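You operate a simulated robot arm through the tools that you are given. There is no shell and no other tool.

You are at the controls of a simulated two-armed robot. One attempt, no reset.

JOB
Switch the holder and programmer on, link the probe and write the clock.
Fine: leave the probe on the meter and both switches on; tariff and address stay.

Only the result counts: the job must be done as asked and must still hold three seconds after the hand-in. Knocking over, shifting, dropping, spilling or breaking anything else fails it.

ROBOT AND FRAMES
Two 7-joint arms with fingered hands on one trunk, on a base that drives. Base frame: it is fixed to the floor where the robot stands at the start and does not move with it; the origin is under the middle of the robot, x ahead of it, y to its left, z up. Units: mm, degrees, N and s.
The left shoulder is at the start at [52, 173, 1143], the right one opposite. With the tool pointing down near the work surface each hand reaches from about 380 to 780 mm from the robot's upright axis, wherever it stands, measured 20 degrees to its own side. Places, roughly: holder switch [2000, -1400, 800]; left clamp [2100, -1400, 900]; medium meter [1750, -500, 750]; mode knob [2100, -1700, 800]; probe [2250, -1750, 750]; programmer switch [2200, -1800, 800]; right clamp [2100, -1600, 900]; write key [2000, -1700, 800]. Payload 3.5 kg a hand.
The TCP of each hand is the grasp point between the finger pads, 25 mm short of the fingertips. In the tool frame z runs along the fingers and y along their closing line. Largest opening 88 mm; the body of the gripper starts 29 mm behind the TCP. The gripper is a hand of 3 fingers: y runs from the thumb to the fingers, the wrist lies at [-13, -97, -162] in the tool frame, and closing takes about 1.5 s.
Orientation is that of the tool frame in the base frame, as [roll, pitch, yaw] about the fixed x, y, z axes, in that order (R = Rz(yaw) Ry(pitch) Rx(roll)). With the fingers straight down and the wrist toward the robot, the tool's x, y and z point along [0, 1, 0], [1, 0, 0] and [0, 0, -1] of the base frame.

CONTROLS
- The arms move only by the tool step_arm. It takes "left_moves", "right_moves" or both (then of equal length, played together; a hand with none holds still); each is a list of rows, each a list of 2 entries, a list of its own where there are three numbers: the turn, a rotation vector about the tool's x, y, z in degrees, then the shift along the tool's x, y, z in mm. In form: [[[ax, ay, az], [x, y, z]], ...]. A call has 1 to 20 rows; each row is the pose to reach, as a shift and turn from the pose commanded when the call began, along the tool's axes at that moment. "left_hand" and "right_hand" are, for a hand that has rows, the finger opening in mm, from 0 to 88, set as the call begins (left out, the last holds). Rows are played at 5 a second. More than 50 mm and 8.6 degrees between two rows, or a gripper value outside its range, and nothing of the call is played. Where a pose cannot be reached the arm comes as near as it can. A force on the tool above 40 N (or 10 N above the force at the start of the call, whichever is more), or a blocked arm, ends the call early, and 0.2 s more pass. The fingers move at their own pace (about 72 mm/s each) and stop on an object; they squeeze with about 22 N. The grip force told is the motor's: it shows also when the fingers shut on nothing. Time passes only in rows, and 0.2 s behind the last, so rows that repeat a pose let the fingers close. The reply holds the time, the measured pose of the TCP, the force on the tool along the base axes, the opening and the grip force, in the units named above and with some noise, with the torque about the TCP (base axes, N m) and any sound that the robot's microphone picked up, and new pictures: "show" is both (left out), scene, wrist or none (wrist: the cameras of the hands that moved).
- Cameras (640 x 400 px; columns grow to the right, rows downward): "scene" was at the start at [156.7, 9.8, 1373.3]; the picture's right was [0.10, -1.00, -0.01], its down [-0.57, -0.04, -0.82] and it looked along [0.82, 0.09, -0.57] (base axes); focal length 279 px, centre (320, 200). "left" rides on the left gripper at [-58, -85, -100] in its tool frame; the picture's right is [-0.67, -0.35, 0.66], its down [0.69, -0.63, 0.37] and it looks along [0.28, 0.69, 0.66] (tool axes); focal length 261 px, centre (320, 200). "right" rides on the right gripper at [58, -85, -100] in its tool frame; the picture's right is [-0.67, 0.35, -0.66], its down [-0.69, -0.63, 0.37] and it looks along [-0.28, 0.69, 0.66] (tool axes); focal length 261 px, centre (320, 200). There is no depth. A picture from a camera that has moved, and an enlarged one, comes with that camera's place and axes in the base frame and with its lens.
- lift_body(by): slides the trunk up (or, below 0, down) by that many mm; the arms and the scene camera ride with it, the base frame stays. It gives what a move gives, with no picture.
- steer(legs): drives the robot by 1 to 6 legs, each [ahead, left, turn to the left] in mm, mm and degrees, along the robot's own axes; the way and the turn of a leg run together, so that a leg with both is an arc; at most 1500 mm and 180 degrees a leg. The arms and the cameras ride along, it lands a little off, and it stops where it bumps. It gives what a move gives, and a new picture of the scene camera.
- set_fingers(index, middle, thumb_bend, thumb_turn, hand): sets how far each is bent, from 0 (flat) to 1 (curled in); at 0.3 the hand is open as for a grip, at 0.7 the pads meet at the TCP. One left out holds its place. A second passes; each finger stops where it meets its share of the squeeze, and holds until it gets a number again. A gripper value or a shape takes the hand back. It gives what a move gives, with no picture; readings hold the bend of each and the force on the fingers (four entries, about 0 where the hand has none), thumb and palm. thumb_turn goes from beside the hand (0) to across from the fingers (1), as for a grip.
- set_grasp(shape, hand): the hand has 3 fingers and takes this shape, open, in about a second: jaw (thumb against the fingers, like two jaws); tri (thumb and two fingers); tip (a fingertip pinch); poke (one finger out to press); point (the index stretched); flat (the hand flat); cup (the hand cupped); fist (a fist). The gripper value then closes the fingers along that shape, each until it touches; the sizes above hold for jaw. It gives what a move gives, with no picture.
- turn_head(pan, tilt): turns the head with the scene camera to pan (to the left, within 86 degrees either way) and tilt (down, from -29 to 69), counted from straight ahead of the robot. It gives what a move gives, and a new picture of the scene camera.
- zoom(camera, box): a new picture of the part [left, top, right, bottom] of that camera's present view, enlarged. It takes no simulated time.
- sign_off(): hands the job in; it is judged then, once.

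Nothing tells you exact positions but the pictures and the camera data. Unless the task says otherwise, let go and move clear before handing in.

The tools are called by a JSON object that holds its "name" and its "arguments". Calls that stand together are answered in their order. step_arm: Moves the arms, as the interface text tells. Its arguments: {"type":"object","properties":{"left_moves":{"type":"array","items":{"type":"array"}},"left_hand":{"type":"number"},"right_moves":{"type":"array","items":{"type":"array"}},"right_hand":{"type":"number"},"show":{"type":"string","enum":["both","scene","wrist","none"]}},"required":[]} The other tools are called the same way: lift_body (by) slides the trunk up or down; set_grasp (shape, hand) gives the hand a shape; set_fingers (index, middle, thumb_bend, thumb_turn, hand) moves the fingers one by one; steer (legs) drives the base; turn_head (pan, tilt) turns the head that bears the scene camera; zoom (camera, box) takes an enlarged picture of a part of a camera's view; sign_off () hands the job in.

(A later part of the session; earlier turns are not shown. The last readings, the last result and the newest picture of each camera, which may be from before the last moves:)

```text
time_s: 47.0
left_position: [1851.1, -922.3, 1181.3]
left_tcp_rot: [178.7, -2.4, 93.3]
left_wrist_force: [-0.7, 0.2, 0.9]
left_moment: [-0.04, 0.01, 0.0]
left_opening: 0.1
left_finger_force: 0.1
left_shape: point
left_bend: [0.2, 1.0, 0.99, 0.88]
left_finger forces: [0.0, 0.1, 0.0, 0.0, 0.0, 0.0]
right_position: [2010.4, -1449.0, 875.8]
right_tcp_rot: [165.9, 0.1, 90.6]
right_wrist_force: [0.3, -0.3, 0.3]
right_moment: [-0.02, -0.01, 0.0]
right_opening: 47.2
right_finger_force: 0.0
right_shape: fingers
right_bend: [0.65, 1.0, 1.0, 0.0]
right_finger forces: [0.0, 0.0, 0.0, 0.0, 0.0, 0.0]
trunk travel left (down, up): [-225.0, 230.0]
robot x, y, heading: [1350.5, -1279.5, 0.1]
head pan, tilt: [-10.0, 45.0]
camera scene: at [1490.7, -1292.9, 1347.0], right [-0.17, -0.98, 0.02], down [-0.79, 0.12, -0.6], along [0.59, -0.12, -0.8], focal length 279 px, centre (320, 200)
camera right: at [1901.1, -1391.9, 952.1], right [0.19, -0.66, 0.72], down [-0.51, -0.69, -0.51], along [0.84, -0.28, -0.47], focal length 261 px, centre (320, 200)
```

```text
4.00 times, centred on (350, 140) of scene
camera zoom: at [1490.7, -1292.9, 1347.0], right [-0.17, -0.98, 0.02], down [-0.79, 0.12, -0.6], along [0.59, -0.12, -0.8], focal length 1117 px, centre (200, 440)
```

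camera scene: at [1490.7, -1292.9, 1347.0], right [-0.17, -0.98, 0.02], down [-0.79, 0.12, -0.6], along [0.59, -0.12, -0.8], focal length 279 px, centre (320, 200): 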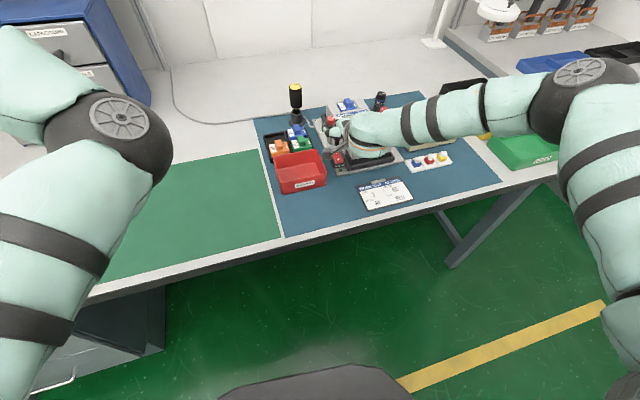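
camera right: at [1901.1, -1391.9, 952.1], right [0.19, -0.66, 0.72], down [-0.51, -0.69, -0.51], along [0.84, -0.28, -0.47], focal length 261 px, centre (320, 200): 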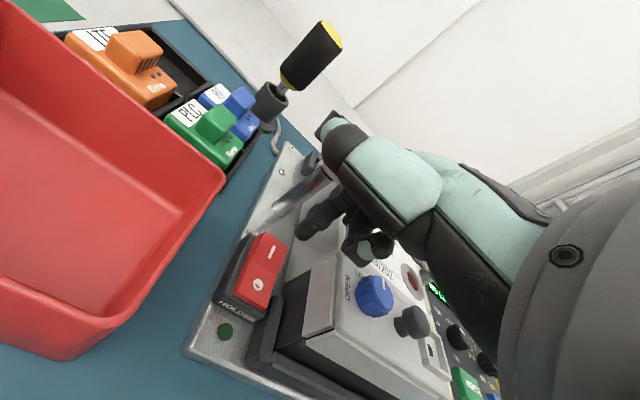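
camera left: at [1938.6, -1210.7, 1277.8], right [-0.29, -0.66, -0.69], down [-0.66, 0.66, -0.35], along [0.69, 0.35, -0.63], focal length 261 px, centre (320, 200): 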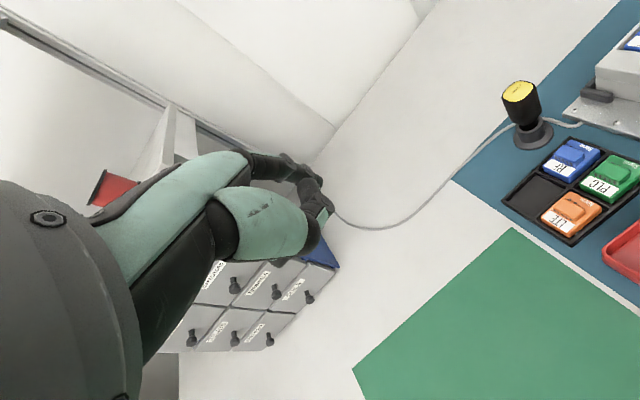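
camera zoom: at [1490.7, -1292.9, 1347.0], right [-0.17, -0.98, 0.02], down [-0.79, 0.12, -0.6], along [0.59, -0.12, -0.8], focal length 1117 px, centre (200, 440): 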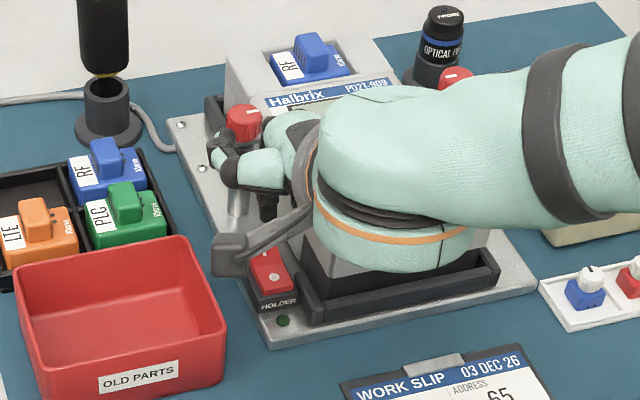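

The curled middle finger would come down very near the meter and its blue knob. I'll raise the hand and press with the middle finger instead, curling the index, so the folded finger sits on the free side.

{"name": "step_arm", "arguments": {"right_moves": [[[0, 0, 0], [0, 0, -35]]], "show": "none"}}

{"name": "set_fingers", "arguments": {"hand": "right", "index": 1.0, "middle": 0.65}}

{"name": "step_arm", "arguments": {"right_moves": [[[0, 0, 0], [24, 0, 0]]]}}

{"name": "zoom", "arguments": {"camera": "right", "box": [220, 150, 420, 350]}}

```text
time_s: 47.4
left_position: [1851.0, -922.8, 1182.7]
left_tcp_rot: [178.8, -2.4, 93.5]
left_wrist_force: [-0.8, -0.1, -0.8]
left_moment: [0.02, -0.03, 0.02]
left_opening: 0.0
left_finger_force: 0.1
left_shape: point
left_bend: [0.2, 1.0, 0.99, 0.88]
left_finger forces: [0.0, 0.0, 0.0, 0.1, 0.1, 0.1]
right_position: [2001.1, -1449.3, 910.7]
right_tcp_rot: [165.8, 0.2, 90.8]
right_wrist_force: [0.3, 1.4, 0.0]
right_moment: [0.02, 0.02, 0.01]
right_opening: 47.7
right_finger_force: 0.0
right_shape: fingers
right_bend: [0.65, 1.0, 1.0, 0.0]
right_finger forces: [0.0, 0.0, 0.1, 0.1, 0.0, 0.0]
trunk travel left (down, up): [-225.0, 230.0]
robot x, y, heading: [1346.0, -1279.7, 0.0]
head pan, tilt: [-10.0, 45.0]
```

```text
time_s: 48.4
left_position: [1850.8, -922.7, 1181.0]
left_tcp_rot: [178.7, -2.5, 93.6]
left_wrist_force: [-0.6, 0.4, 0.2]
left_moment: [-0.04, 0.01, 0.02]
left_opening: 0.0
left_finger_force: 0.0
left_shape: point
left_bend: [0.2, 1.0, 0.99, 0.88]
left_finger forces: [0.0, 0.0, 0.0, 0.0, 0.0, 0.0]
right_position: [2000.8, -1449.2, 910.8]
right_tcp_rot: [165.9, 0.2, 90.8]
right_wrist_force: [0.3, 0.2, -0.3]
right_moment: [-0.01, -0.02, 0.0]
right_opening: 35.2
right_finger_force: 0.0
right_shape: fingers
right_bend: [1.0, 0.65, 1.0, 0.0]
right_finger forces: [0.0, 0.0, 0.0, 0.0, 0.0, 0.0]
trunk travel left (down, up): [-225.0, 230.0]
robot x, y, heading: [1350.4, -1278.5, 0.1]
head pan, tilt: [-10.0, 45.0]
```

```text
time_s: 48.8
left_position: [1852.6, -921.1, 1181.4]
left_tcp_rot: [178.9, -2.4, 93.4]
left_wrist_force: [0.3, 0.1, 0.2]
left_moment: [0.0, -0.01, -0.03]
left_opening: 0.0
left_finger_force: 0.2
left_shape: point
left_bend: [0.2, 1.0, 0.99, 0.88]
left_finger forces: [0.1, 0.0, 0.0, 0.0, 0.0, 0.1]
right_position: [2001.7, -1424.3, 909.5]
right_tcp_rot: [166.0, 0.3, 90.7]
right_wrist_force: [-0.7, 0.5, 0.3]
right_moment: [-0.02, 0.02, -0.01]
right_opening: 35.1
right_finger_force: 0.0
right_shape: fingers
right_bend: [1.0, 0.65, 1.0, 0.0]
right_finger forces: [0.1, 0.0, 0.0, 0.0, 0.1, 0.1]
trunk travel left (down, up): [-225.0, 230.0]
robot x, y, heading: [1346.4, -1274.3, 0.4]
head pan, tilt: [-10.0, 45.0]
camera scene: at [1490.9, -1291.6, 1347.0], right [-0.17, -0.98, 0.03], down [-0.79, 0.12, -0.6], along [0.59, -0.12, -0.8], focal length 279 px, centre (320, 200)
camera right: at [1891.8, -1367.7, 985.9], right [0.19, -0.66, 0.72], down [-0.51, -0.69, -0.5], along [0.84, -0.28, -0.47], focal length 261 px, centre (320, 200)
```

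scene: 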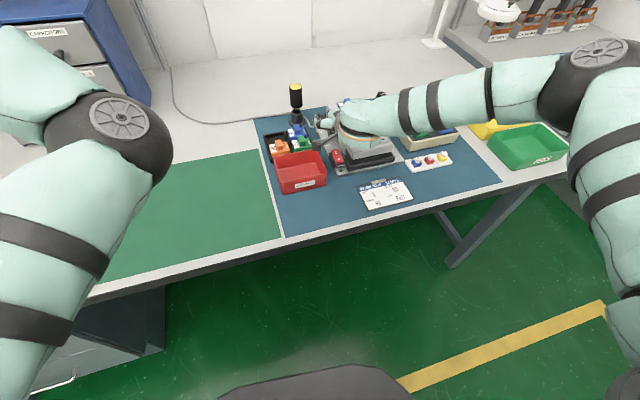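
right: 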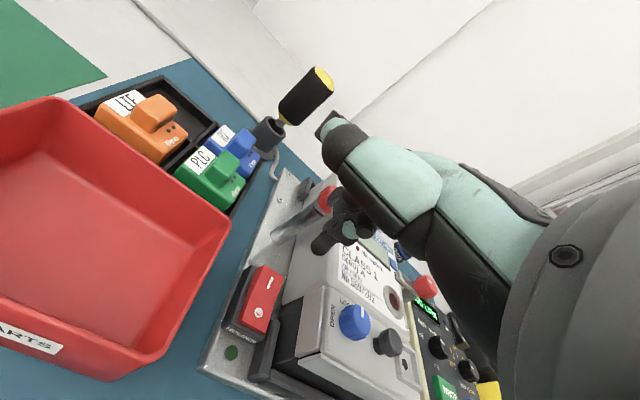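

```text
2.00 times, centred on (320, 250) of right
camera zoom: at [1891.8, -1367.7, 985.9], right [0.19, -0.66, 0.72], down [-0.51, -0.69, -0.5], along [0.84, -0.28, -0.47], focal length 521 px, centre (320, 100)
```

zoom: 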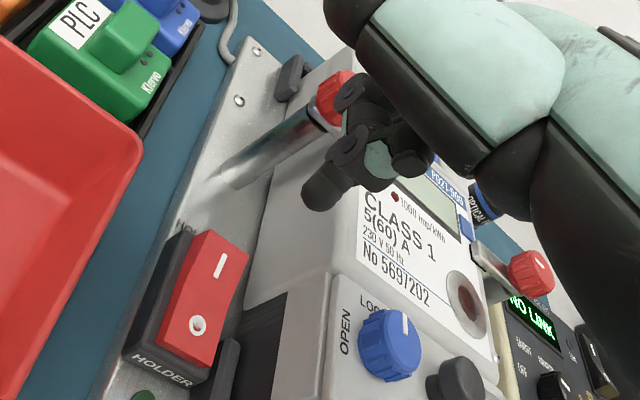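

{"name": "step_arm", "arguments": {"right_moves": [[[0, 0, 0], [-8, -2, 20]], [[0, 0, 0], [-8, -3, 42]]]}}

{"name": "zoom", "arguments": {"camera": "right", "box": [220, 150, 380, 310]}}

```text
time_s: 49.4
left_position: [1853.0, -923.0, 1183.1]
left_tcp_rot: [178.8, -2.4, 93.5]
left_wrist_force: [0.3, 0.3, 0.1]
left_moment: [-0.03, -0.01, 0.01]
left_opening: 0.0
left_finger_force: 0.1
left_shape: point
left_bend: [0.2, 1.0, 0.99, 0.88]
left_finger forces: [0.1, 0.1, 0.0, 0.0, 0.0, 0.0]
right_position: [2006.3, -1432.9, 868.7]
right_tcp_rot: [165.9, 0.2, 90.8]
right_wrist_force: [-0.2, -0.6, -0.3]
right_moment: [-0.02, 0.03, -0.01]
right_opening: 35.1
right_finger_force: 0.0
right_shape: fingers
right_bend: [1.0, 0.65, 1.0, 0.0]
right_finger forces: [0.0, 0.1, 0.0, 0.0, 0.0, 0.1]
trunk travel left (down, up): [-225.0, 230.0]
robot x, y, heading: [1350.6, -1282.2, 0.0]
head pan, tilt: [-10.0, 45.0]
camera scene: at [1491.1, -1292.5, 1346.9], right [-0.17, -0.98, 0.02], down [-0.79, 0.12, -0.6], along [0.59, -0.12, -0.8], focal length 279 px, centre (320, 200)
camera right: at [1898.6, -1375.5, 944.7], right [0.19, -0.66, 0.72], down [-0.51, -0.69, -0.51], along [0.84, -0.28, -0.47], focal length 261 px, centre (320, 200)
```

scene: 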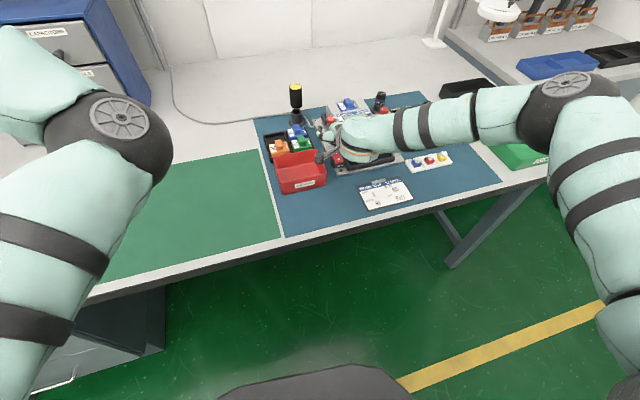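
right: 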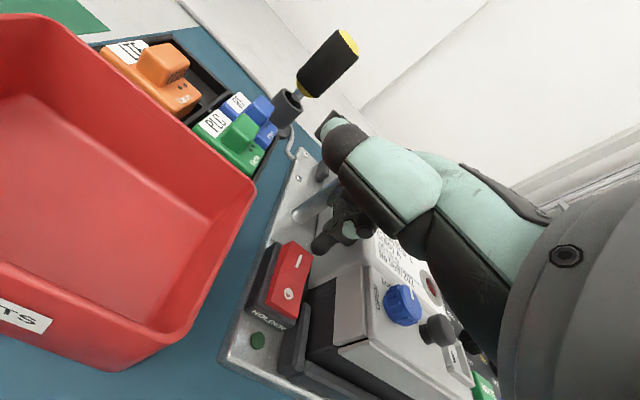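

```text
2.50 times, centred on (300, 230) of right
camera zoom: at [1898.6, -1375.5, 944.7], right [0.19, -0.66, 0.72], down [-0.51, -0.69, -0.51], along [0.84, -0.28, -0.47], focal length 652 px, centre (370, 125)
```

zoom: 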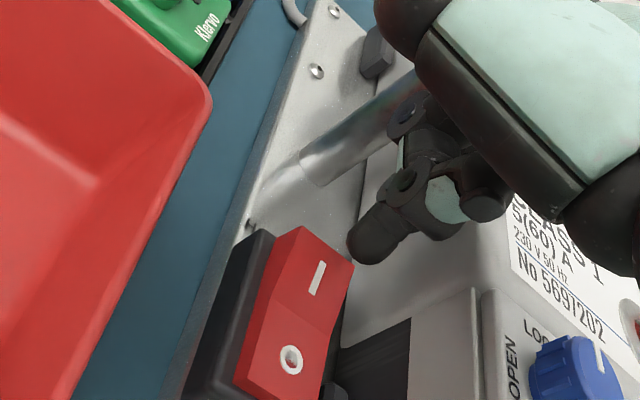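

The fingertip is right above the "I" mark and clear of the meter. I'll press down in small steps now.

{"name": "step_arm", "arguments": {"right_moves": [[[0, 0, 0], [0, -0.5, 8]], [[0, 0, 0], [0, -1.5, 12]], [[0, 0, 0], [0, -2, 15]], [[0, 0, 0], [0, -2.5, 18]], [[0, 0, 0], [0, -3, 20]]]}}

{"name": "zoom", "arguments": {"camera": "right", "box": [220, 150, 380, 310]}}

```text
time_s: 50.5
left_position: [1848.4, -921.9, 1184.8]
left_tcp_rot: [178.6, -2.4, 93.5]
left_wrist_force: [0.4, 0.8, -0.1]
left_moment: [0.0, 0.01, -0.01]
left_opening: 0.1
left_finger_force: 0.1
left_shape: point
left_bend: [0.2, 1.0, 0.99, 0.88]
left_finger forces: [0.0, 0.0, 0.0, 0.0, 0.0, 0.0]
right_position: [2007.4, -1432.6, 852.5]
right_tcp_rot: [165.5, 0.3, 90.7]
right_wrist_force: [2.5, -1.5, 22.4]
right_moment: [-0.22, -0.43, -0.02]
right_opening: 35.0
right_finger_force: 11.2
right_shape: fingers
right_bend: [1.0, 0.62, 1.0, 0.0]
right_finger forces: [0.1, 22.3, 0.0, 0.1, 0.0, 0.1]
trunk travel left (down, up): [-225.0, 230.0]
robot x, y, heading: [1344.7, -1282.1, 0.2]
head pan, tilt: [-10.0, 45.0]
heard: click
camera scene: at [1486.9, -1292.0, 1347.8], right [-0.17, -0.98, 0.02], down [-0.79, 0.12, -0.61], along [0.59, -0.12, -0.8], focal length 279 px, centre (320, 200)
camera right: at [1899.1, -1375.9, 928.8], right [0.18, -0.66, 0.72], down [-0.51, -0.69, -0.51], along [0.84, -0.28, -0.46], focal length 261 px, centre (320, 200)
```

scene: 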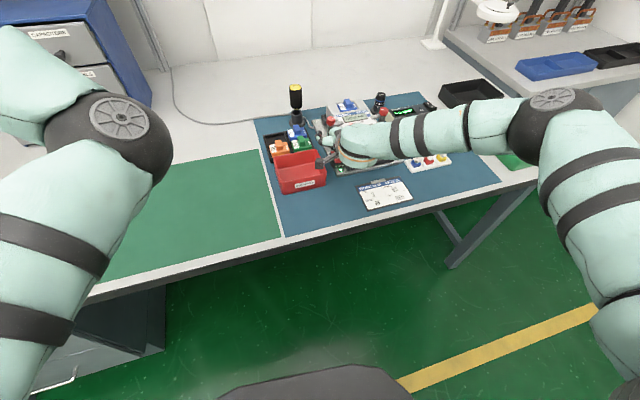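
right: 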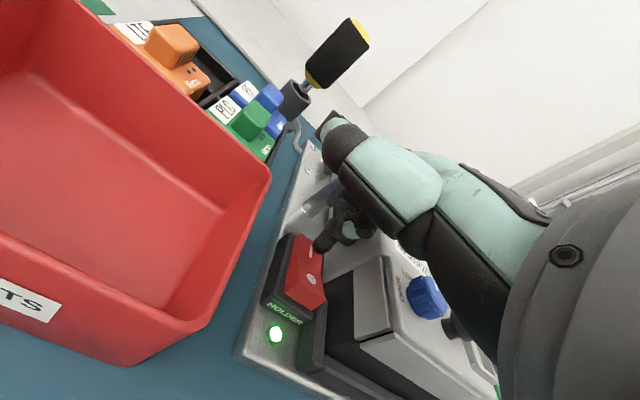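

```text
2.50 times, centred on (300, 230) of right
camera zoom: at [1899.1, -1375.9, 928.8], right [0.18, -0.66, 0.72], down [-0.51, -0.69, -0.51], along [0.84, -0.28, -0.46], focal length 652 px, centre (370, 125)
```

zoom: 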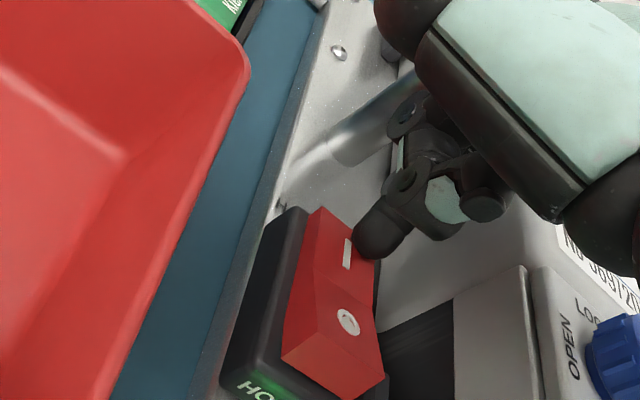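

The LED is lit, so the holder is on. I'll lift straight up and straighten the tool, then drive back toward the probe.

{"name": "step_arm", "arguments": {"right_moves": [[[0, 0, 0], [0, 8, -35]], [[0, 0, 0], [0, 18, -75]], [[0, 0, 0], [0, 28, -115]], [[7, 0, 0], [-20, 36, -150]], [[14, 0, 0], [-20, 42, -175]]], "show": "none"}}

{"name": "steer", "arguments": {"legs": [[190, -140, 0]]}}

{"name": "zoom", "arguments": {"camera": "scene", "box": [260, 100, 420, 220]}}

```text
time_s: 51.8
left_position: [1851.0, -922.1, 1182.6]
left_tcp_rot: [178.6, -2.4, 93.5]
left_wrist_force: [-0.4, -0.1, -0.4]
left_moment: [0.0, 0.01, -0.01]
left_opening: 0.0
left_finger_force: 0.0
left_shape: point
left_bend: [0.2, 1.0, 0.99, 0.88]
left_finger forces: [0.0, 0.0, 0.0, 0.1, 0.0, 0.0]
right_position: [2007.2, -1452.2, 1029.6]
right_tcp_rot: [179.8, 0.3, 90.8]
right_wrist_force: [-0.5, 0.1, 0.3]
right_moment: [0.0, 0.02, 0.0]
right_opening: 35.2
right_finger_force: 0.0
right_shape: fingers
right_bend: [1.0, 0.65, 1.0, 0.0]
right_finger forces: [0.0, 0.1, 0.1, 0.0, 0.1, 0.1]
trunk travel left (down, up): [-225.0, 230.0]
robot x, y, heading: [1349.5, -1278.2, 0.4]
head pan, tilt: [-10.0, 45.0]
```

```text
time_s: 53.5
left_position: [2046.1, -1063.2, 1183.1]
left_tcp_rot: [178.8, -2.4, 93.4]
left_wrist_force: [0.5, -0.1, 0.3]
left_moment: [0.03, -0.02, 0.0]
left_opening: 0.2
left_finger_force: 0.0
left_shape: point
left_bend: [0.2, 1.0, 0.99, 0.88]
left_finger forces: [0.0, 0.1, 0.0, 0.1, 0.1, 0.0]
right_position: [2200.4, -1592.9, 1030.7]
right_tcp_rot: [179.7, 0.3, 90.7]
right_wrist_force: [0.1, -0.8, -0.4]
right_moment: [0.0, -0.02, 0.01]
right_opening: 35.1
right_finger_force: 0.0
right_shape: fingers
right_bend: [1.0, 0.65, 1.0, 0.0]
right_finger forces: [0.1, 0.0, 0.1, 0.0, 0.0, 0.0]
trunk travel left (down, up): [-225.0, 230.0]
robot x, y, heading: [1540.2, -1418.9, 0.2]
head pan, tilt: [-10.0, 45.0]
camera scene: at [1683.9, -1433.6, 1347.2], right [-0.17, -0.98, 0.02], down [-0.79, 0.12, -0.6], along [0.59, -0.12, -0.8], focal length 279 px, centre (320, 200)
```

scene: 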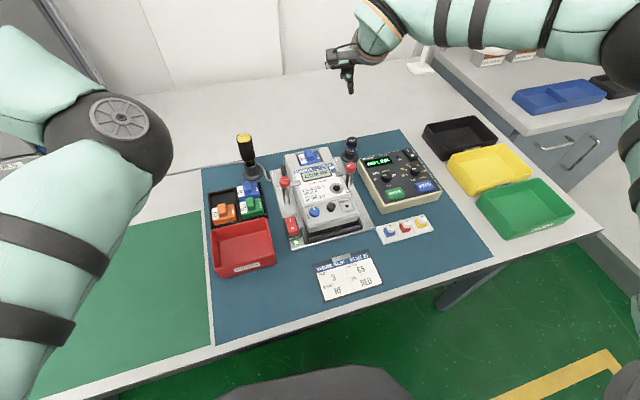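

```text
3.33 times, centred on (340, 160) of scene
camera zoom: at [1683.9, -1433.6, 1347.2], right [-0.17, -0.98, 0.02], down [-0.79, 0.12, -0.6], along [0.59, -0.12, -0.8], focal length 931 px, centre (253, 333)
```

zoom: 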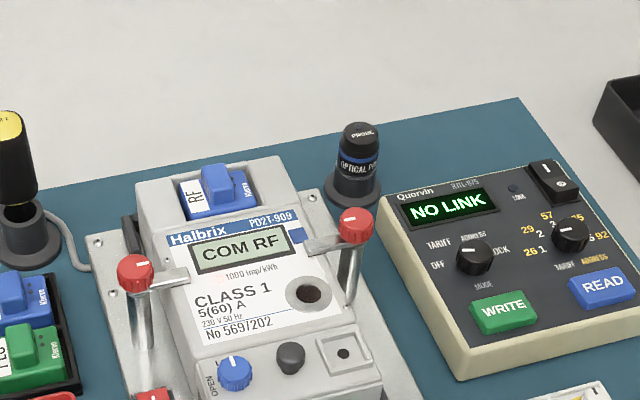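

The meter display now shows COM RF. I'll shape the right hand as a jaw and look at the probe through the wrist camera.

{"name": "set_grasp", "arguments": {"hand": "right", "shape": "jaw"}}

{"name": "zoom", "arguments": {"camera": "right", "box": [0, 0, 640, 400]}}

{"name": "zoom", "arguments": {"camera": "scene", "box": [320, 30, 400, 180]}}

```text
time_s: 54.4
left_position: [2045.4, -1063.1, 1182.7]
left_tcp_rot: [178.7, -2.4, 93.5]
left_wrist_force: [0.0, -0.7, 0.2]
left_moment: [0.0, -0.01, 0.0]
left_opening: 0.0
left_finger_force: 0.0
left_shape: point
left_bend: [0.2, 1.0, 0.99, 0.88]
left_finger forces: [0.1, 0.1, 0.1, 0.1, 0.1, 0.0]
right_position: [2202.1, -1593.6, 1030.1]
right_tcp_rot: [179.8, 0.2, 90.8]
right_wrist_force: [0.0, 1.0, 0.2]
right_moment: [-0.01, 0.02, 0.0]
right_opening: 87.8
right_finger_force: 0.1
right_shape: jaw
right_bend: [0.3, 0.3, 0.3, 0.97]
right_finger forces: [0.0, 0.0, 0.0, 0.1, 0.0, 0.0]
trunk travel left (down, up): [-225.0, 230.0]
robot x, y, heading: [1540.8, -1420.2, 0.4]
head pan, tilt: [-10.0, 45.0]
```

```text
1.00 times, centred on (320, 200) of right (not enlarged: the box is as wide or as high as the picture)
camera zoom: at [2114.4, -1535.9, 1129.9], right [0.36, -0.66, 0.66], down [-0.62, -0.7, -0.36], along [0.7, -0.28, -0.66], focal length 261 px, centre (320, 200)
```

zoom: 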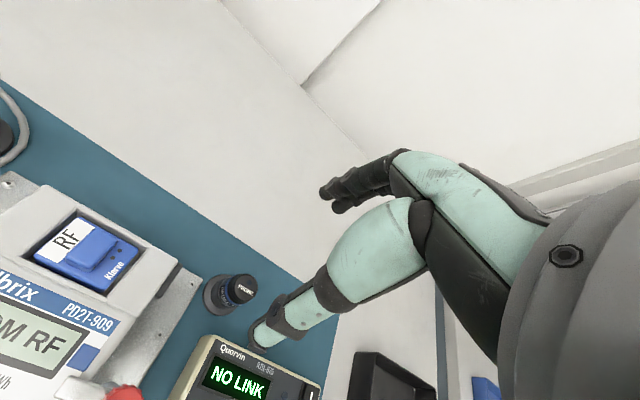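

```text
2.67 times, centred on (360, 105) of scene
camera zoom: at [1684.4, -1433.8, 1347.1], right [-0.17, -0.98, 0.02], down [-0.79, 0.12, -0.6], along [0.59, -0.12, -0.8], focal length 745 px, centre (213, 453)
```

zoom: 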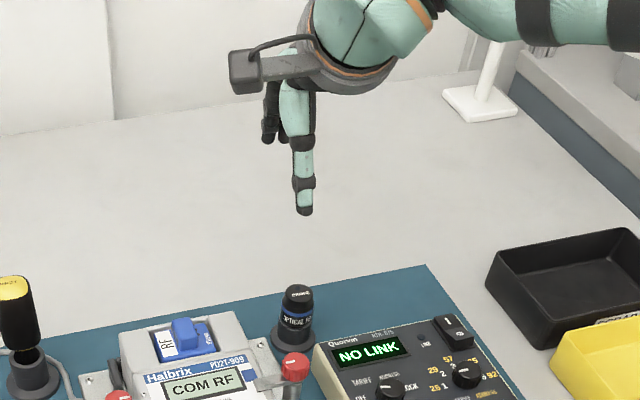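

The probe top is at about [2214, -1616, 872]. I'll go to about 35 mm above it with the jaw partly closed and check the alignment.

{"name": "step_arm", "arguments": {"right_moves": [[[0, 0, 0], [-8, 4, 30]], [[0, 0, 0], [-16, 8, 60]], [[0, 0, 0], [-22, 12, 95]]], "right_hand": 60}}

{"name": "zoom", "arguments": {"camera": "right", "box": [200, 120, 420, 340]}}

{"name": "zoom", "arguments": {"camera": "scene", "box": [310, 80, 410, 180]}}

```text
time_s: 55.2
left_position: [2046.6, -1064.2, 1181.7]
left_tcp_rot: [178.7, -2.4, 93.6]
left_wrist_force: [-0.5, -0.6, 0.9]
left_moment: [0.01, -0.01, 0.03]
left_opening: 0.1
left_finger_force: 0.1
left_shape: point
left_bend: [0.2, 1.0, 0.99, 0.88]
left_finger forces: [0.0, 0.1, 0.1, 0.0, 0.1, 0.0]
right_position: [2215.0, -1613.6, 934.4]
right_tcp_rot: [179.8, 0.2, 90.9]
right_wrist_force: [0.2, -0.6, 0.2]
right_moment: [-0.01, 0.02, 0.0]
right_opening: 60.2
right_finger_force: 0.1
right_shape: jaw
right_bend: [0.28, 0.38, 0.59, 0.99]
right_finger forces: [0.0, 0.1, 0.0, 0.0, 0.0, 0.1]
trunk travel left (down, up): [-225.0, 230.0]
robot x, y, heading: [1542.4, -1426.1, 0.1]
head pan, tilt: [-10.0, 45.0]
camera scene: at [1685.2, -1434.1, 1346.9], right [-0.17, -0.98, 0.02], down [-0.79, 0.12, -0.6], along [0.59, -0.12, -0.8], focal length 279 px, centre (320, 200)
camera right: at [2127.6, -1557.0, 1034.9], right [0.36, -0.66, 0.66], down [-0.62, -0.7, -0.36], along [0.7, -0.28, -0.66], focal length 261 px, centre (320, 200)
```

scene: 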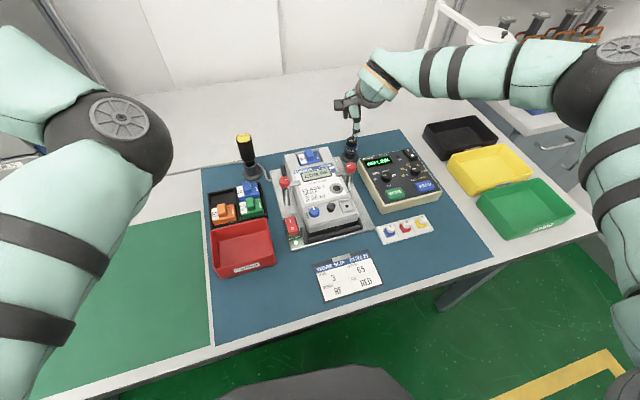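
right: 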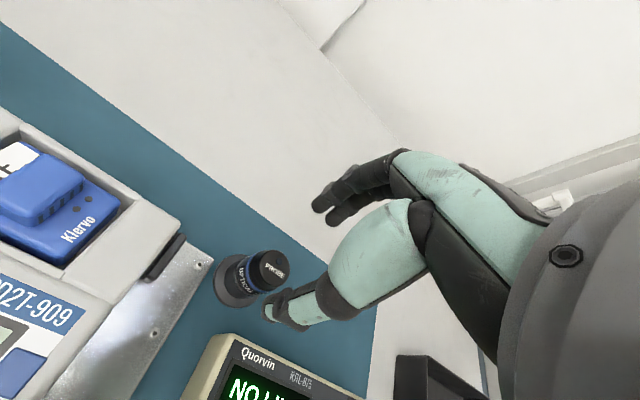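

```text
1.82 times, centred on (310, 230) of right
camera zoom: at [2127.6, -1557.0, 1034.9], right [0.36, -0.66, 0.66], down [-0.62, -0.7, -0.36], along [0.7, -0.28, -0.66], focal length 474 px, centre (338, 146)
```

zoom: 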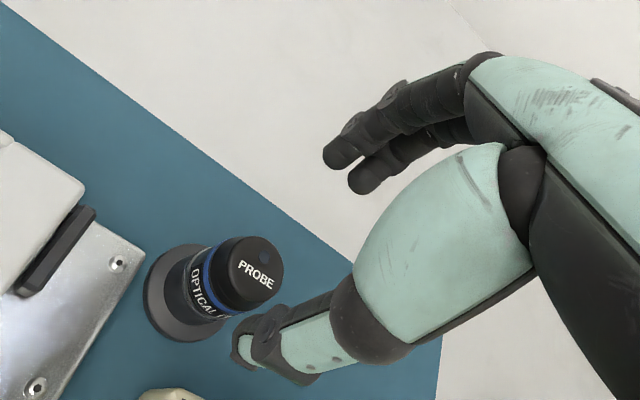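

```text
4.00 times, centred on (360, 130) of scene
camera zoom: at [1685.2, -1434.1, 1346.9], right [-0.17, -0.98, 0.02], down [-0.79, 0.12, -0.6], along [0.59, -0.12, -0.8], focal length 1117 px, centre (160, 480)
```

zoom: 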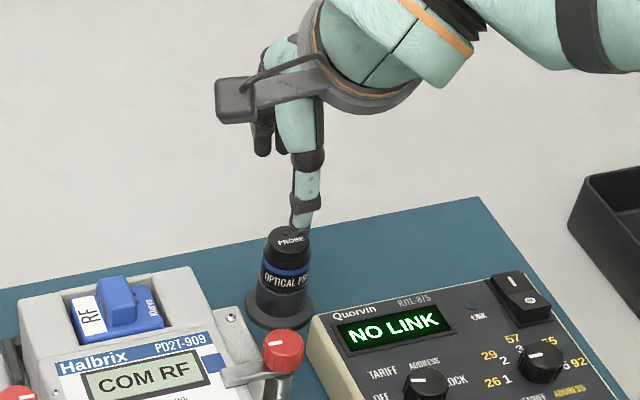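

{"name": "step_arm", "arguments": {"right_moves": [[[0, 0, 0], [-7, 7, 10]], [[0, 0, 0], [-7, 7, 25]]]}}

{"name": "zoom", "arguments": {"camera": "right", "box": [200, 140, 400, 340]}}

{"name": "zoom", "arguments": {"camera": "scene", "box": [310, 90, 390, 170]}}

```text
time_s: 55.8
left_position: [2045.8, -1064.0, 1182.6]
left_tcp_rot: [178.8, -2.4, 93.4]
left_wrist_force: [0.3, 0.3, -1.3]
left_moment: [0.0, 0.04, 0.02]
left_opening: 0.2
left_finger_force: 0.0
left_shape: point
left_bend: [0.2, 1.0, 0.99, 0.88]
left_finger forces: [0.0, 0.0, 0.0, 0.0, 0.0, 0.0]
right_position: [2221.0, -1622.4, 910.5]
right_tcp_rot: [179.9, 0.3, 90.7]
right_wrist_force: [0.0, -0.6, -0.5]
right_moment: [0.01, 0.03, -0.01]
right_opening: 60.5
right_finger_force: 0.1
right_shape: jaw
right_bend: [0.28, 0.38, 0.59, 0.99]
right_finger forces: [0.0, 0.1, 0.1, 0.1, 0.1, 0.1]
trunk travel left (down, up): [-225.0, 230.0]
robot x, y, heading: [1545.4, -1418.7, 0.2]
head pan, tilt: [-10.0, 45.0]
camera scene: at [1685.0, -1434.0, 1347.0], right [-0.17, -0.98, 0.02], down [-0.79, 0.12, -0.6], along [0.59, -0.12, -0.8], focal length 279 px, centre (320, 200)
camera right: at [2134.0, -1565.3, 1010.3], right [0.36, -0.66, 0.66], down [-0.62, -0.7, -0.36], along [0.7, -0.28, -0.66], focal length 261 px, centre (320, 200)
```

scene: 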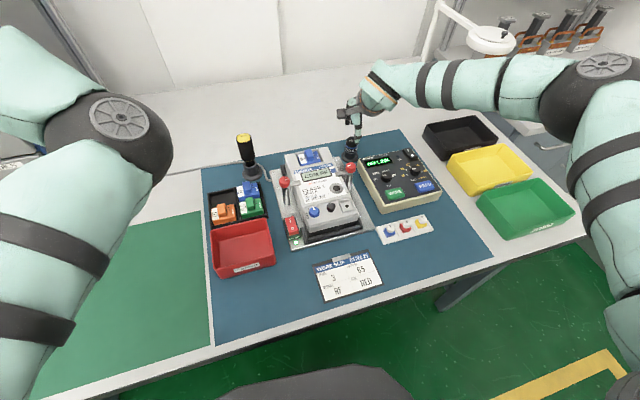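
right: 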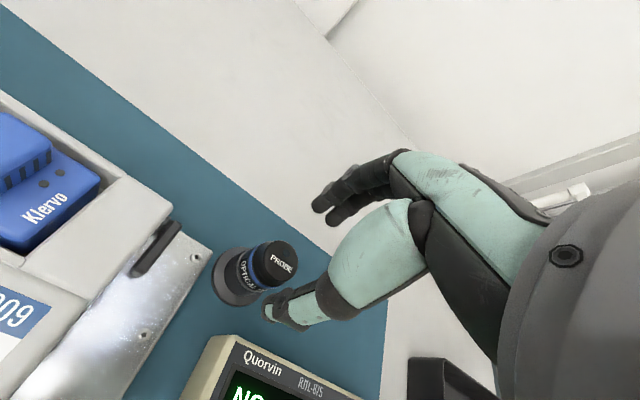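

```text
2.00 times, centred on (300, 240) of right
camera zoom: at [2134.0, -1565.3, 1010.3], right [0.36, -0.66, 0.66], down [-0.62, -0.7, -0.36], along [0.7, -0.28, -0.66], focal length 521 px, centre (360, 120)
```

zoom: 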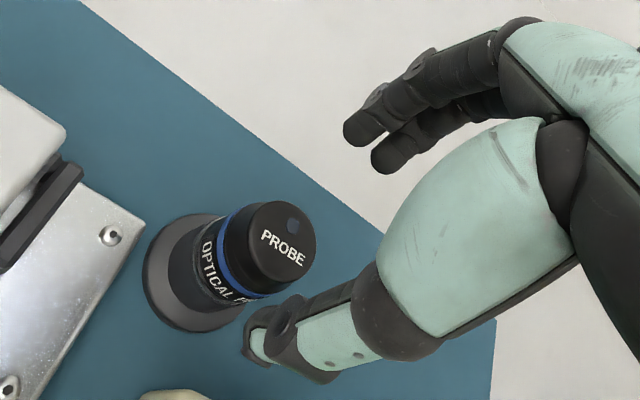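

```text
5.00 times, centred on (350, 130) of scene
camera zoom: at [1685.0, -1434.0, 1347.0], right [-0.17, -0.98, 0.02], down [-0.79, 0.12, -0.6], along [0.59, -0.12, -0.8], focal length 1396 px, centre (170, 550)
```

zoom: 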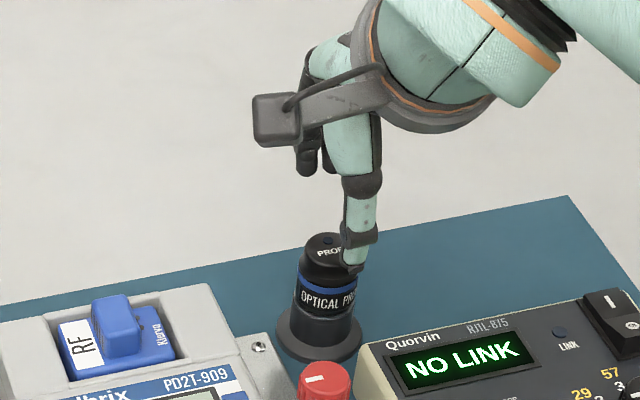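

{"name": "step_arm", "arguments": {"right_moves": [[[0, 0, 0], [1, -3, 10]], [[0, 0, 0], [1, -3, 25]]]}}

{"name": "zoom", "arguments": {"camera": "right", "box": [200, 140, 400, 340]}}

{"name": "zoom", "arguments": {"camera": "scene", "box": [310, 90, 390, 170]}}

```text
time_s: 56.4
left_position: [2046.4, -1064.6, 1182.9]
left_tcp_rot: [178.8, -2.4, 93.4]
left_wrist_force: [-0.4, -0.1, -0.1]
left_moment: [0.0, 0.0, 0.02]
left_opening: 0.0
left_finger_force: 0.0
left_shape: point
left_bend: [0.2, 1.0, 0.99, 0.88]
left_finger forces: [0.1, 0.0, 0.1, 0.0, 0.1, 0.0]
right_position: [2219.1, -1623.3, 885.3]
right_tcp_rot: [179.8, 0.3, 90.9]
right_wrist_force: [0.1, -1.2, -0.2]
right_moment: [0.01, 0.0, -0.02]
right_opening: 60.3
right_finger_force: 0.1
right_shape: jaw
right_bend: [0.28, 0.38, 0.59, 0.99]
right_finger forces: [0.0, 0.0, 0.0, 0.1, 0.1, 0.1]
trunk travel left (down, up): [-225.0, 230.0]
robot x, y, heading: [1541.7, -1421.4, 0.4]
head pan, tilt: [-10.0, 45.0]
camera scene: at [1685.0, -1434.1, 1347.0], right [-0.17, -0.98, 0.02], down [-0.79, 0.12, -0.6], along [0.59, -0.12, -0.8], focal length 279 px, centre (320, 200)
camera right: at [2131.5, -1565.1, 985.3], right [0.36, -0.66, 0.66], down [-0.62, -0.7, -0.36], along [0.7, -0.28, -0.66], focal length 261 px, centre (320, 200)
```

scene: 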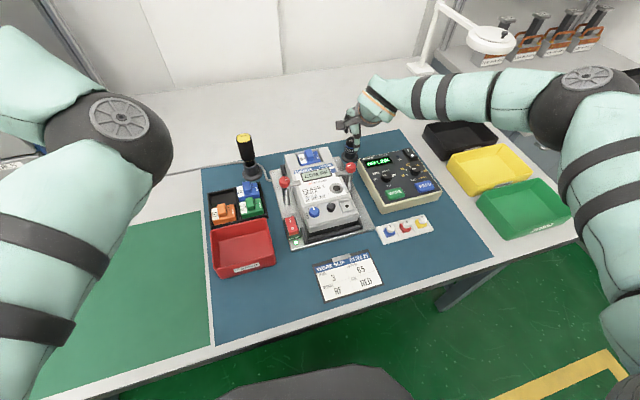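
right: 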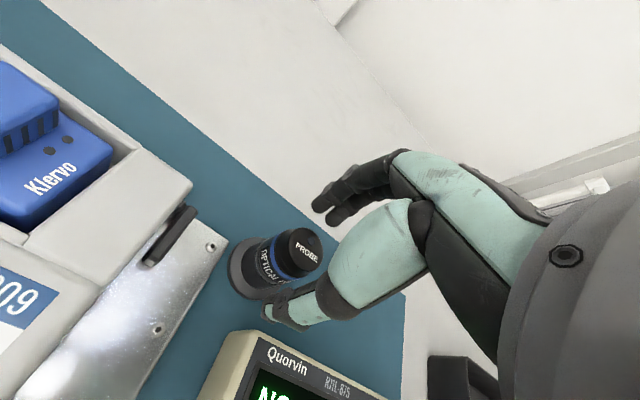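

```text
2.00 times, centred on (300, 240) of right
camera zoom: at [2131.5, -1565.1, 985.3], right [0.36, -0.66, 0.66], down [-0.62, -0.7, -0.36], along [0.7, -0.28, -0.66], focal length 521 px, centre (360, 120)
```

zoom: 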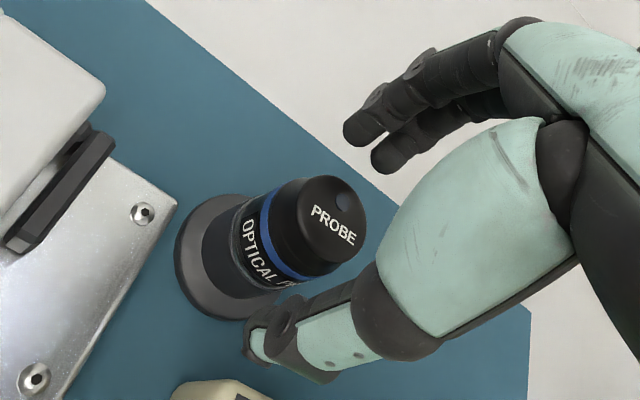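

```text
5.00 times, centred on (350, 130) of scene
camera zoom: at [1685.0, -1434.1, 1347.0], right [-0.17, -0.98, 0.02], down [-0.79, 0.12, -0.6], along [0.59, -0.12, -0.8], focal length 1396 px, centre (170, 550)
```

zoom: 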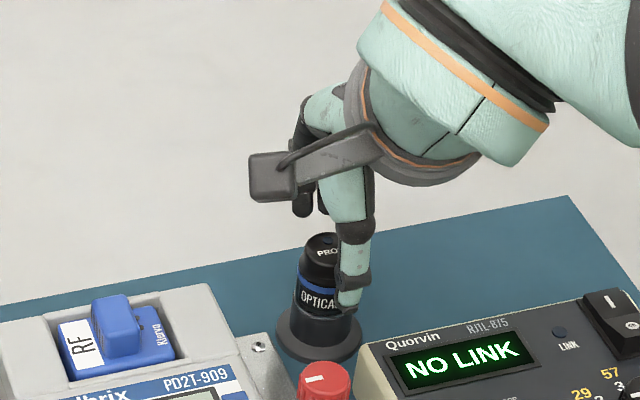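

{"name": "step_arm", "arguments": {"right_moves": [[[0, 0, 0], [2, -3.5, 0]], [[0, 0, 0], [2, -3.5, 13]], [[0, 0, 0], [2, -3.5, 26]]]}}

{"name": "zoom", "arguments": {"camera": "right", "box": [200, 140, 400, 340]}}

{"name": "zoom", "arguments": {"camera": "scene", "box": [310, 90, 390, 170]}}

```text
time_s: 57.2
left_position: [2045.6, -1064.4, 1182.8]
left_tcp_rot: [178.9, -2.5, 93.5]
left_wrist_force: [0.1, 0.8, -1.0]
left_moment: [0.0, 0.01, 0.0]
left_opening: 0.2
left_finger_force: 0.2
left_shape: point
left_bend: [0.2, 1.0, 0.99, 0.88]
left_finger forces: [0.1, 0.0, 0.1, 0.0, 0.0, 0.1]
right_position: [2214.8, -1620.8, 859.6]
right_tcp_rot: [179.8, 0.2, 90.8]
right_wrist_force: [0.1, -0.6, -0.4]
right_moment: [-0.01, 0.04, 0.0]
right_opening: 60.1
right_finger_force: 0.0
right_shape: jaw
right_bend: [0.28, 0.38, 0.59, 0.99]
right_finger forces: [0.1, 0.0, 0.1, 0.1, 0.0, 0.0]
trunk travel left (down, up): [-225.0, 230.0]
robot x, y, heading: [1544.7, -1422.6, 0.1]
head pan, tilt: [-10.0, 45.0]
camera scene: at [1684.7, -1434.0, 1347.0], right [-0.17, -0.98, 0.02], down [-0.79, 0.12, -0.6], along [0.59, -0.12, -0.8], focal length 279 px, centre (320, 200)
camera right: at [2128.2, -1563.3, 959.4], right [0.36, -0.66, 0.66], down [-0.62, -0.7, -0.36], along [0.7, -0.28, -0.66], focal length 261 px, centre (320, 200)
```

scene: 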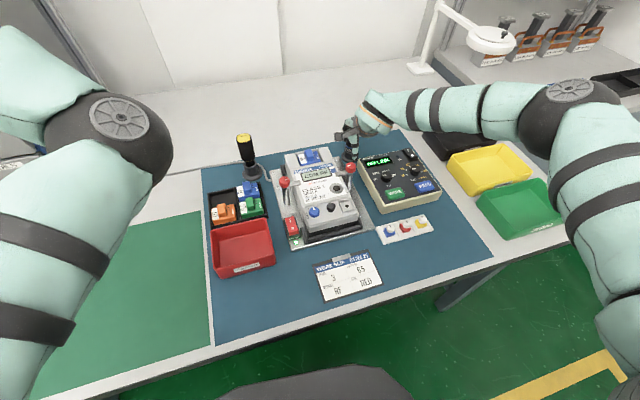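
right: 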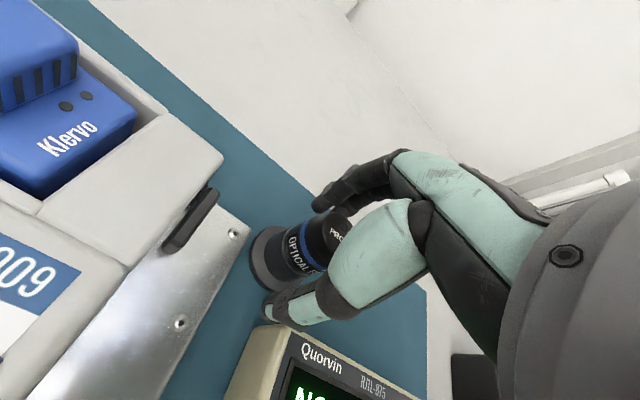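

```text
2.00 times, centred on (300, 240) of right
camera zoom: at [2128.2, -1563.3, 959.4], right [0.36, -0.66, 0.66], down [-0.62, -0.7, -0.36], along [0.7, -0.28, -0.66], focal length 521 px, centre (360, 120)
```

zoom: 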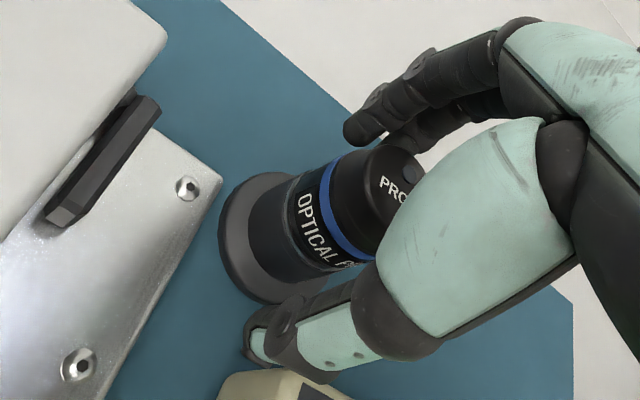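

```text
5.00 times, centred on (350, 130) of scene
camera zoom: at [1684.7, -1434.0, 1347.0], right [-0.17, -0.98, 0.02], down [-0.79, 0.12, -0.6], along [0.59, -0.12, -0.8], focal length 1396 px, centre (170, 550)
```

zoom: 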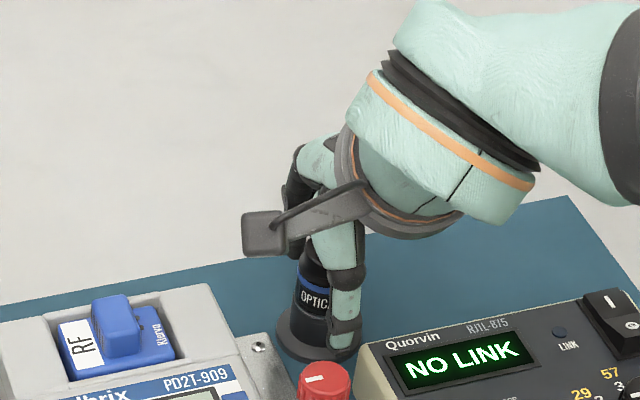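

The probe is centred between the thumb and fingers, so I'll close the hand on it.

{"name": "step_arm", "arguments": {"right_moves": [[[0, 0, 0], [0, 0, 0]], [[0, 0, 0], [0, 0, 0]], [[0, 0, 0], [0, 0, 0]], [[0, 0, 0], [0, 0, 0]], [[0, 0, 0], [0, 0, 0]], [[0, 0, 0], [0, 0, 0]], [[0, 0, 0], [0, 0, 0]], [[0, 0, 0], [0, 0, 0]]], "right_hand": 0}}

{"name": "zoom", "arguments": {"camera": "right", "box": [200, 140, 400, 340]}}

{"name": "zoom", "arguments": {"camera": "scene", "box": [310, 90, 390, 170]}}

```text
time_s: 59.0
left_position: [2046.1, -1064.1, 1182.5]
left_tcp_rot: [178.8, -2.4, 93.5]
left_wrist_force: [-0.6, -0.4, -0.4]
left_moment: [-0.01, 0.01, -0.01]
left_opening: 0.4
left_finger_force: 0.0
left_shape: point
left_bend: [0.2, 1.0, 0.99, 0.88]
left_finger forces: [0.0, 0.0, 0.1, 0.0, 0.0, 0.0]
right_position: [2215.3, -1620.2, 859.2]
right_tcp_rot: [179.9, 0.2, 90.9]
right_wrist_force: [-0.3, -0.4, -0.3]
right_moment: [-0.01, 0.0, -0.01]
right_opening: 24.0
right_finger_force: 21.7
right_shape: jaw
right_bend: [0.74, 0.54, 0.74, 1.0]
right_finger forces: [11.3, 7.4, 0.0, 0.0, 19.2, 0.1]
trunk travel left (down, up): [-225.0, 230.0]
robot x, y, heading: [1543.7, -1421.3, 0.1]
head pan, tilt: [-10.0, 45.0]
camera scene: at [1684.7, -1434.0, 1347.0], right [-0.17, -0.98, 0.02], down [-0.79, 0.12, -0.6], along [0.59, -0.12, -0.8], focal length 279 px, centre (320, 200)
camera right: at [2128.1, -1563.2, 959.4], right [0.36, -0.66, 0.66], down [-0.62, -0.7, -0.36], along [0.7, -0.28, -0.66], focal length 261 px, centre (320, 200)
```

scene: 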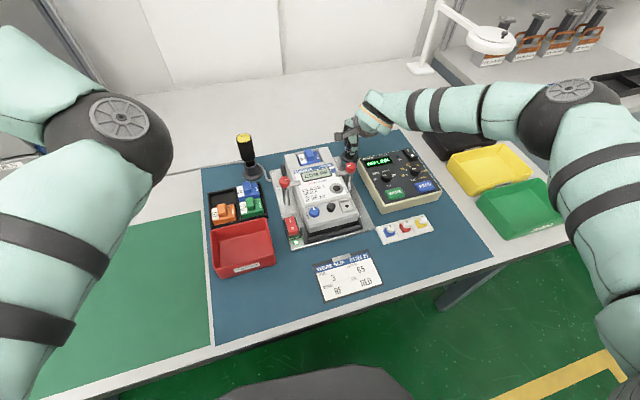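
right: 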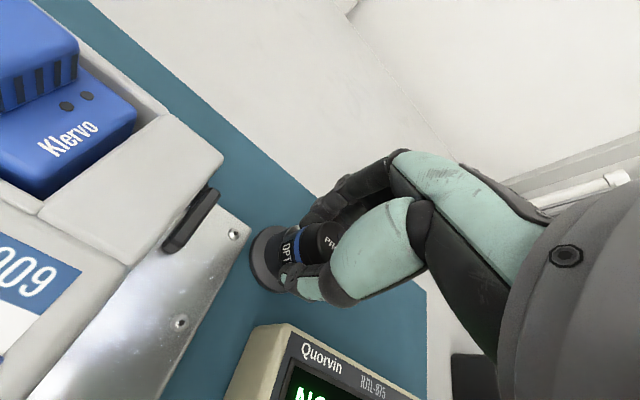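

```text
2.00 times, centred on (300, 240) of right
camera zoom: at [2128.1, -1563.2, 959.4], right [0.36, -0.66, 0.66], down [-0.62, -0.7, -0.36], along [0.7, -0.28, -0.66], focal length 521 px, centre (360, 120)
```

zoom: 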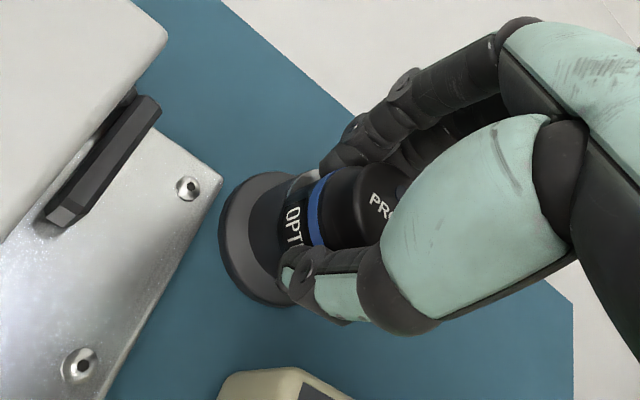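

```text
5.00 times, centred on (350, 130) of scene
camera zoom: at [1684.7, -1434.0, 1347.0], right [-0.17, -0.98, 0.02], down [-0.79, 0.12, -0.6], along [0.59, -0.12, -0.8], focal length 1396 px, centre (170, 550)
```

zoom: 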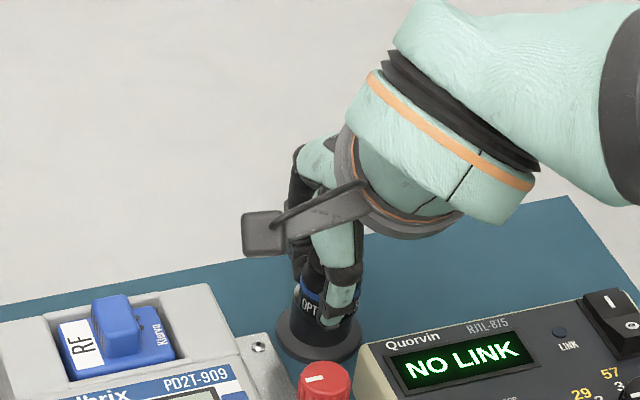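

The grip is firm. I'll lift the probe straight out of its stand.

{"name": "step_arm", "arguments": {"right_moves": [[[0, 0, 0], [0, 0, -8]], [[0, 0, 0], [0, 0, -18]], [[0, 0, 0], [0, 0, -35]], [[0, 0, 0], [0, 0, -60]], [[0, 0, 0], [0, 0, -90]], [[0, 0, 0], [0, 0, -120]], [[0, 0, 0], [0, 0, -145]]]}}

{"name": "zoom", "arguments": {"camera": "right", "box": [160, 140, 400, 380]}}

{"name": "zoom", "arguments": {"camera": "scene", "box": [310, 60, 410, 180]}}

```text
time_s: 60.6
left_position: [2046.1, -1064.3, 1183.2]
left_tcp_rot: [178.7, -2.4, 93.5]
left_wrist_force: [-0.4, 0.5, -0.6]
left_moment: [-0.02, -0.01, 0.01]
left_opening: 0.0
left_finger_force: 0.0
left_shape: point
left_bend: [0.2, 1.0, 0.99, 0.88]
left_finger forces: [0.1, 0.1, 0.1, 0.0, 0.0, 0.1]
right_position: [2212.6, -1619.9, 1005.5]
right_tcp_rot: [179.9, 0.2, 90.8]
right_wrist_force: [-0.1, 0.2, -0.9]
right_moment: [0.02, -0.01, 0.0]
right_opening: 24.4
right_finger_force: 21.9
right_shape: jaw
right_bend: [0.74, 0.54, 0.74, 1.0]
right_finger forces: [11.5, 7.6, 0.0, 0.0, 19.1, 0.0]
trunk travel left (down, up): [-225.0, 230.0]
robot x, y, heading: [1542.9, -1419.6, 0.4]
head pan, tilt: [-10.0, 45.0]
camera scene: at [1684.1, -1433.8, 1347.1], right [-0.17, -0.98, 0.02], down [-0.79, 0.12, -0.6], along [0.59, -0.12, -0.8], focal length 279 px, centre (320, 200)
camera right: at [2126.3, -1561.5, 1105.3], right [0.36, -0.66, 0.66], down [-0.62, -0.7, -0.36], along [0.7, -0.28, -0.66], focal length 261 px, centre (320, 200)
```

scene: 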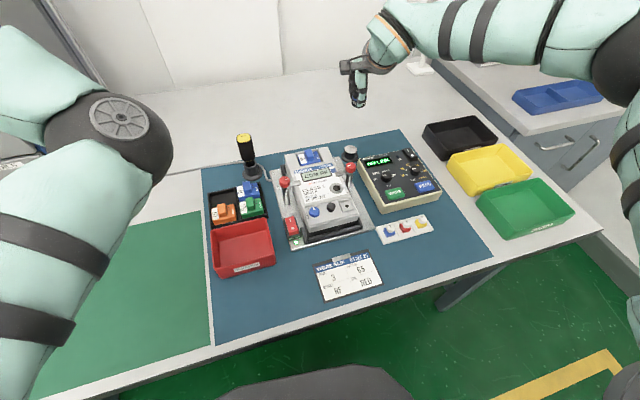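
right: 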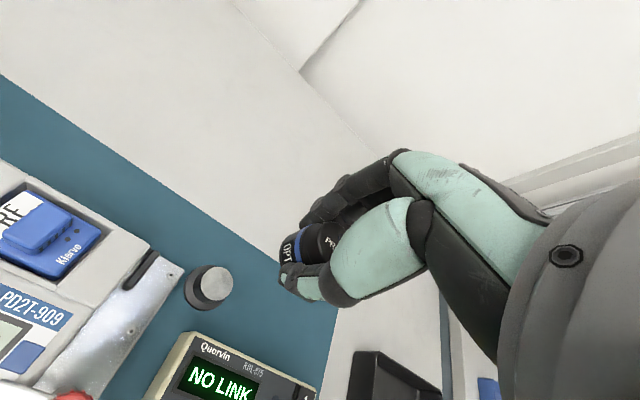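

```text
1.67 times, centred on (280, 260) of right
camera zoom: at [2126.3, -1561.5, 1105.3], right [0.36, -0.66, 0.66], down [-0.62, -0.7, -0.36], along [0.7, -0.28, -0.66], focal length 434 px, centre (387, 100)
```

zoom: 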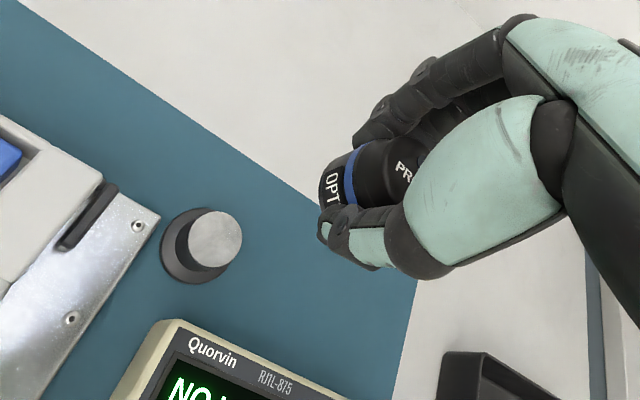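

```text
3.33 times, centred on (360, 120) of scene
camera zoom: at [1684.1, -1433.8, 1347.1], right [-0.17, -0.98, 0.02], down [-0.79, 0.12, -0.6], along [0.59, -0.12, -0.8], focal length 931 px, centre (187, 467)
```

zoom: 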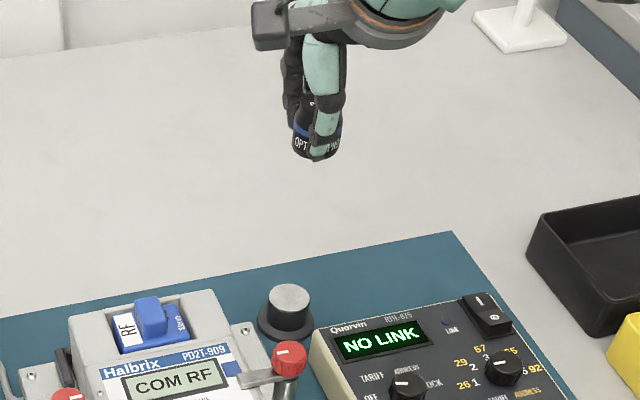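

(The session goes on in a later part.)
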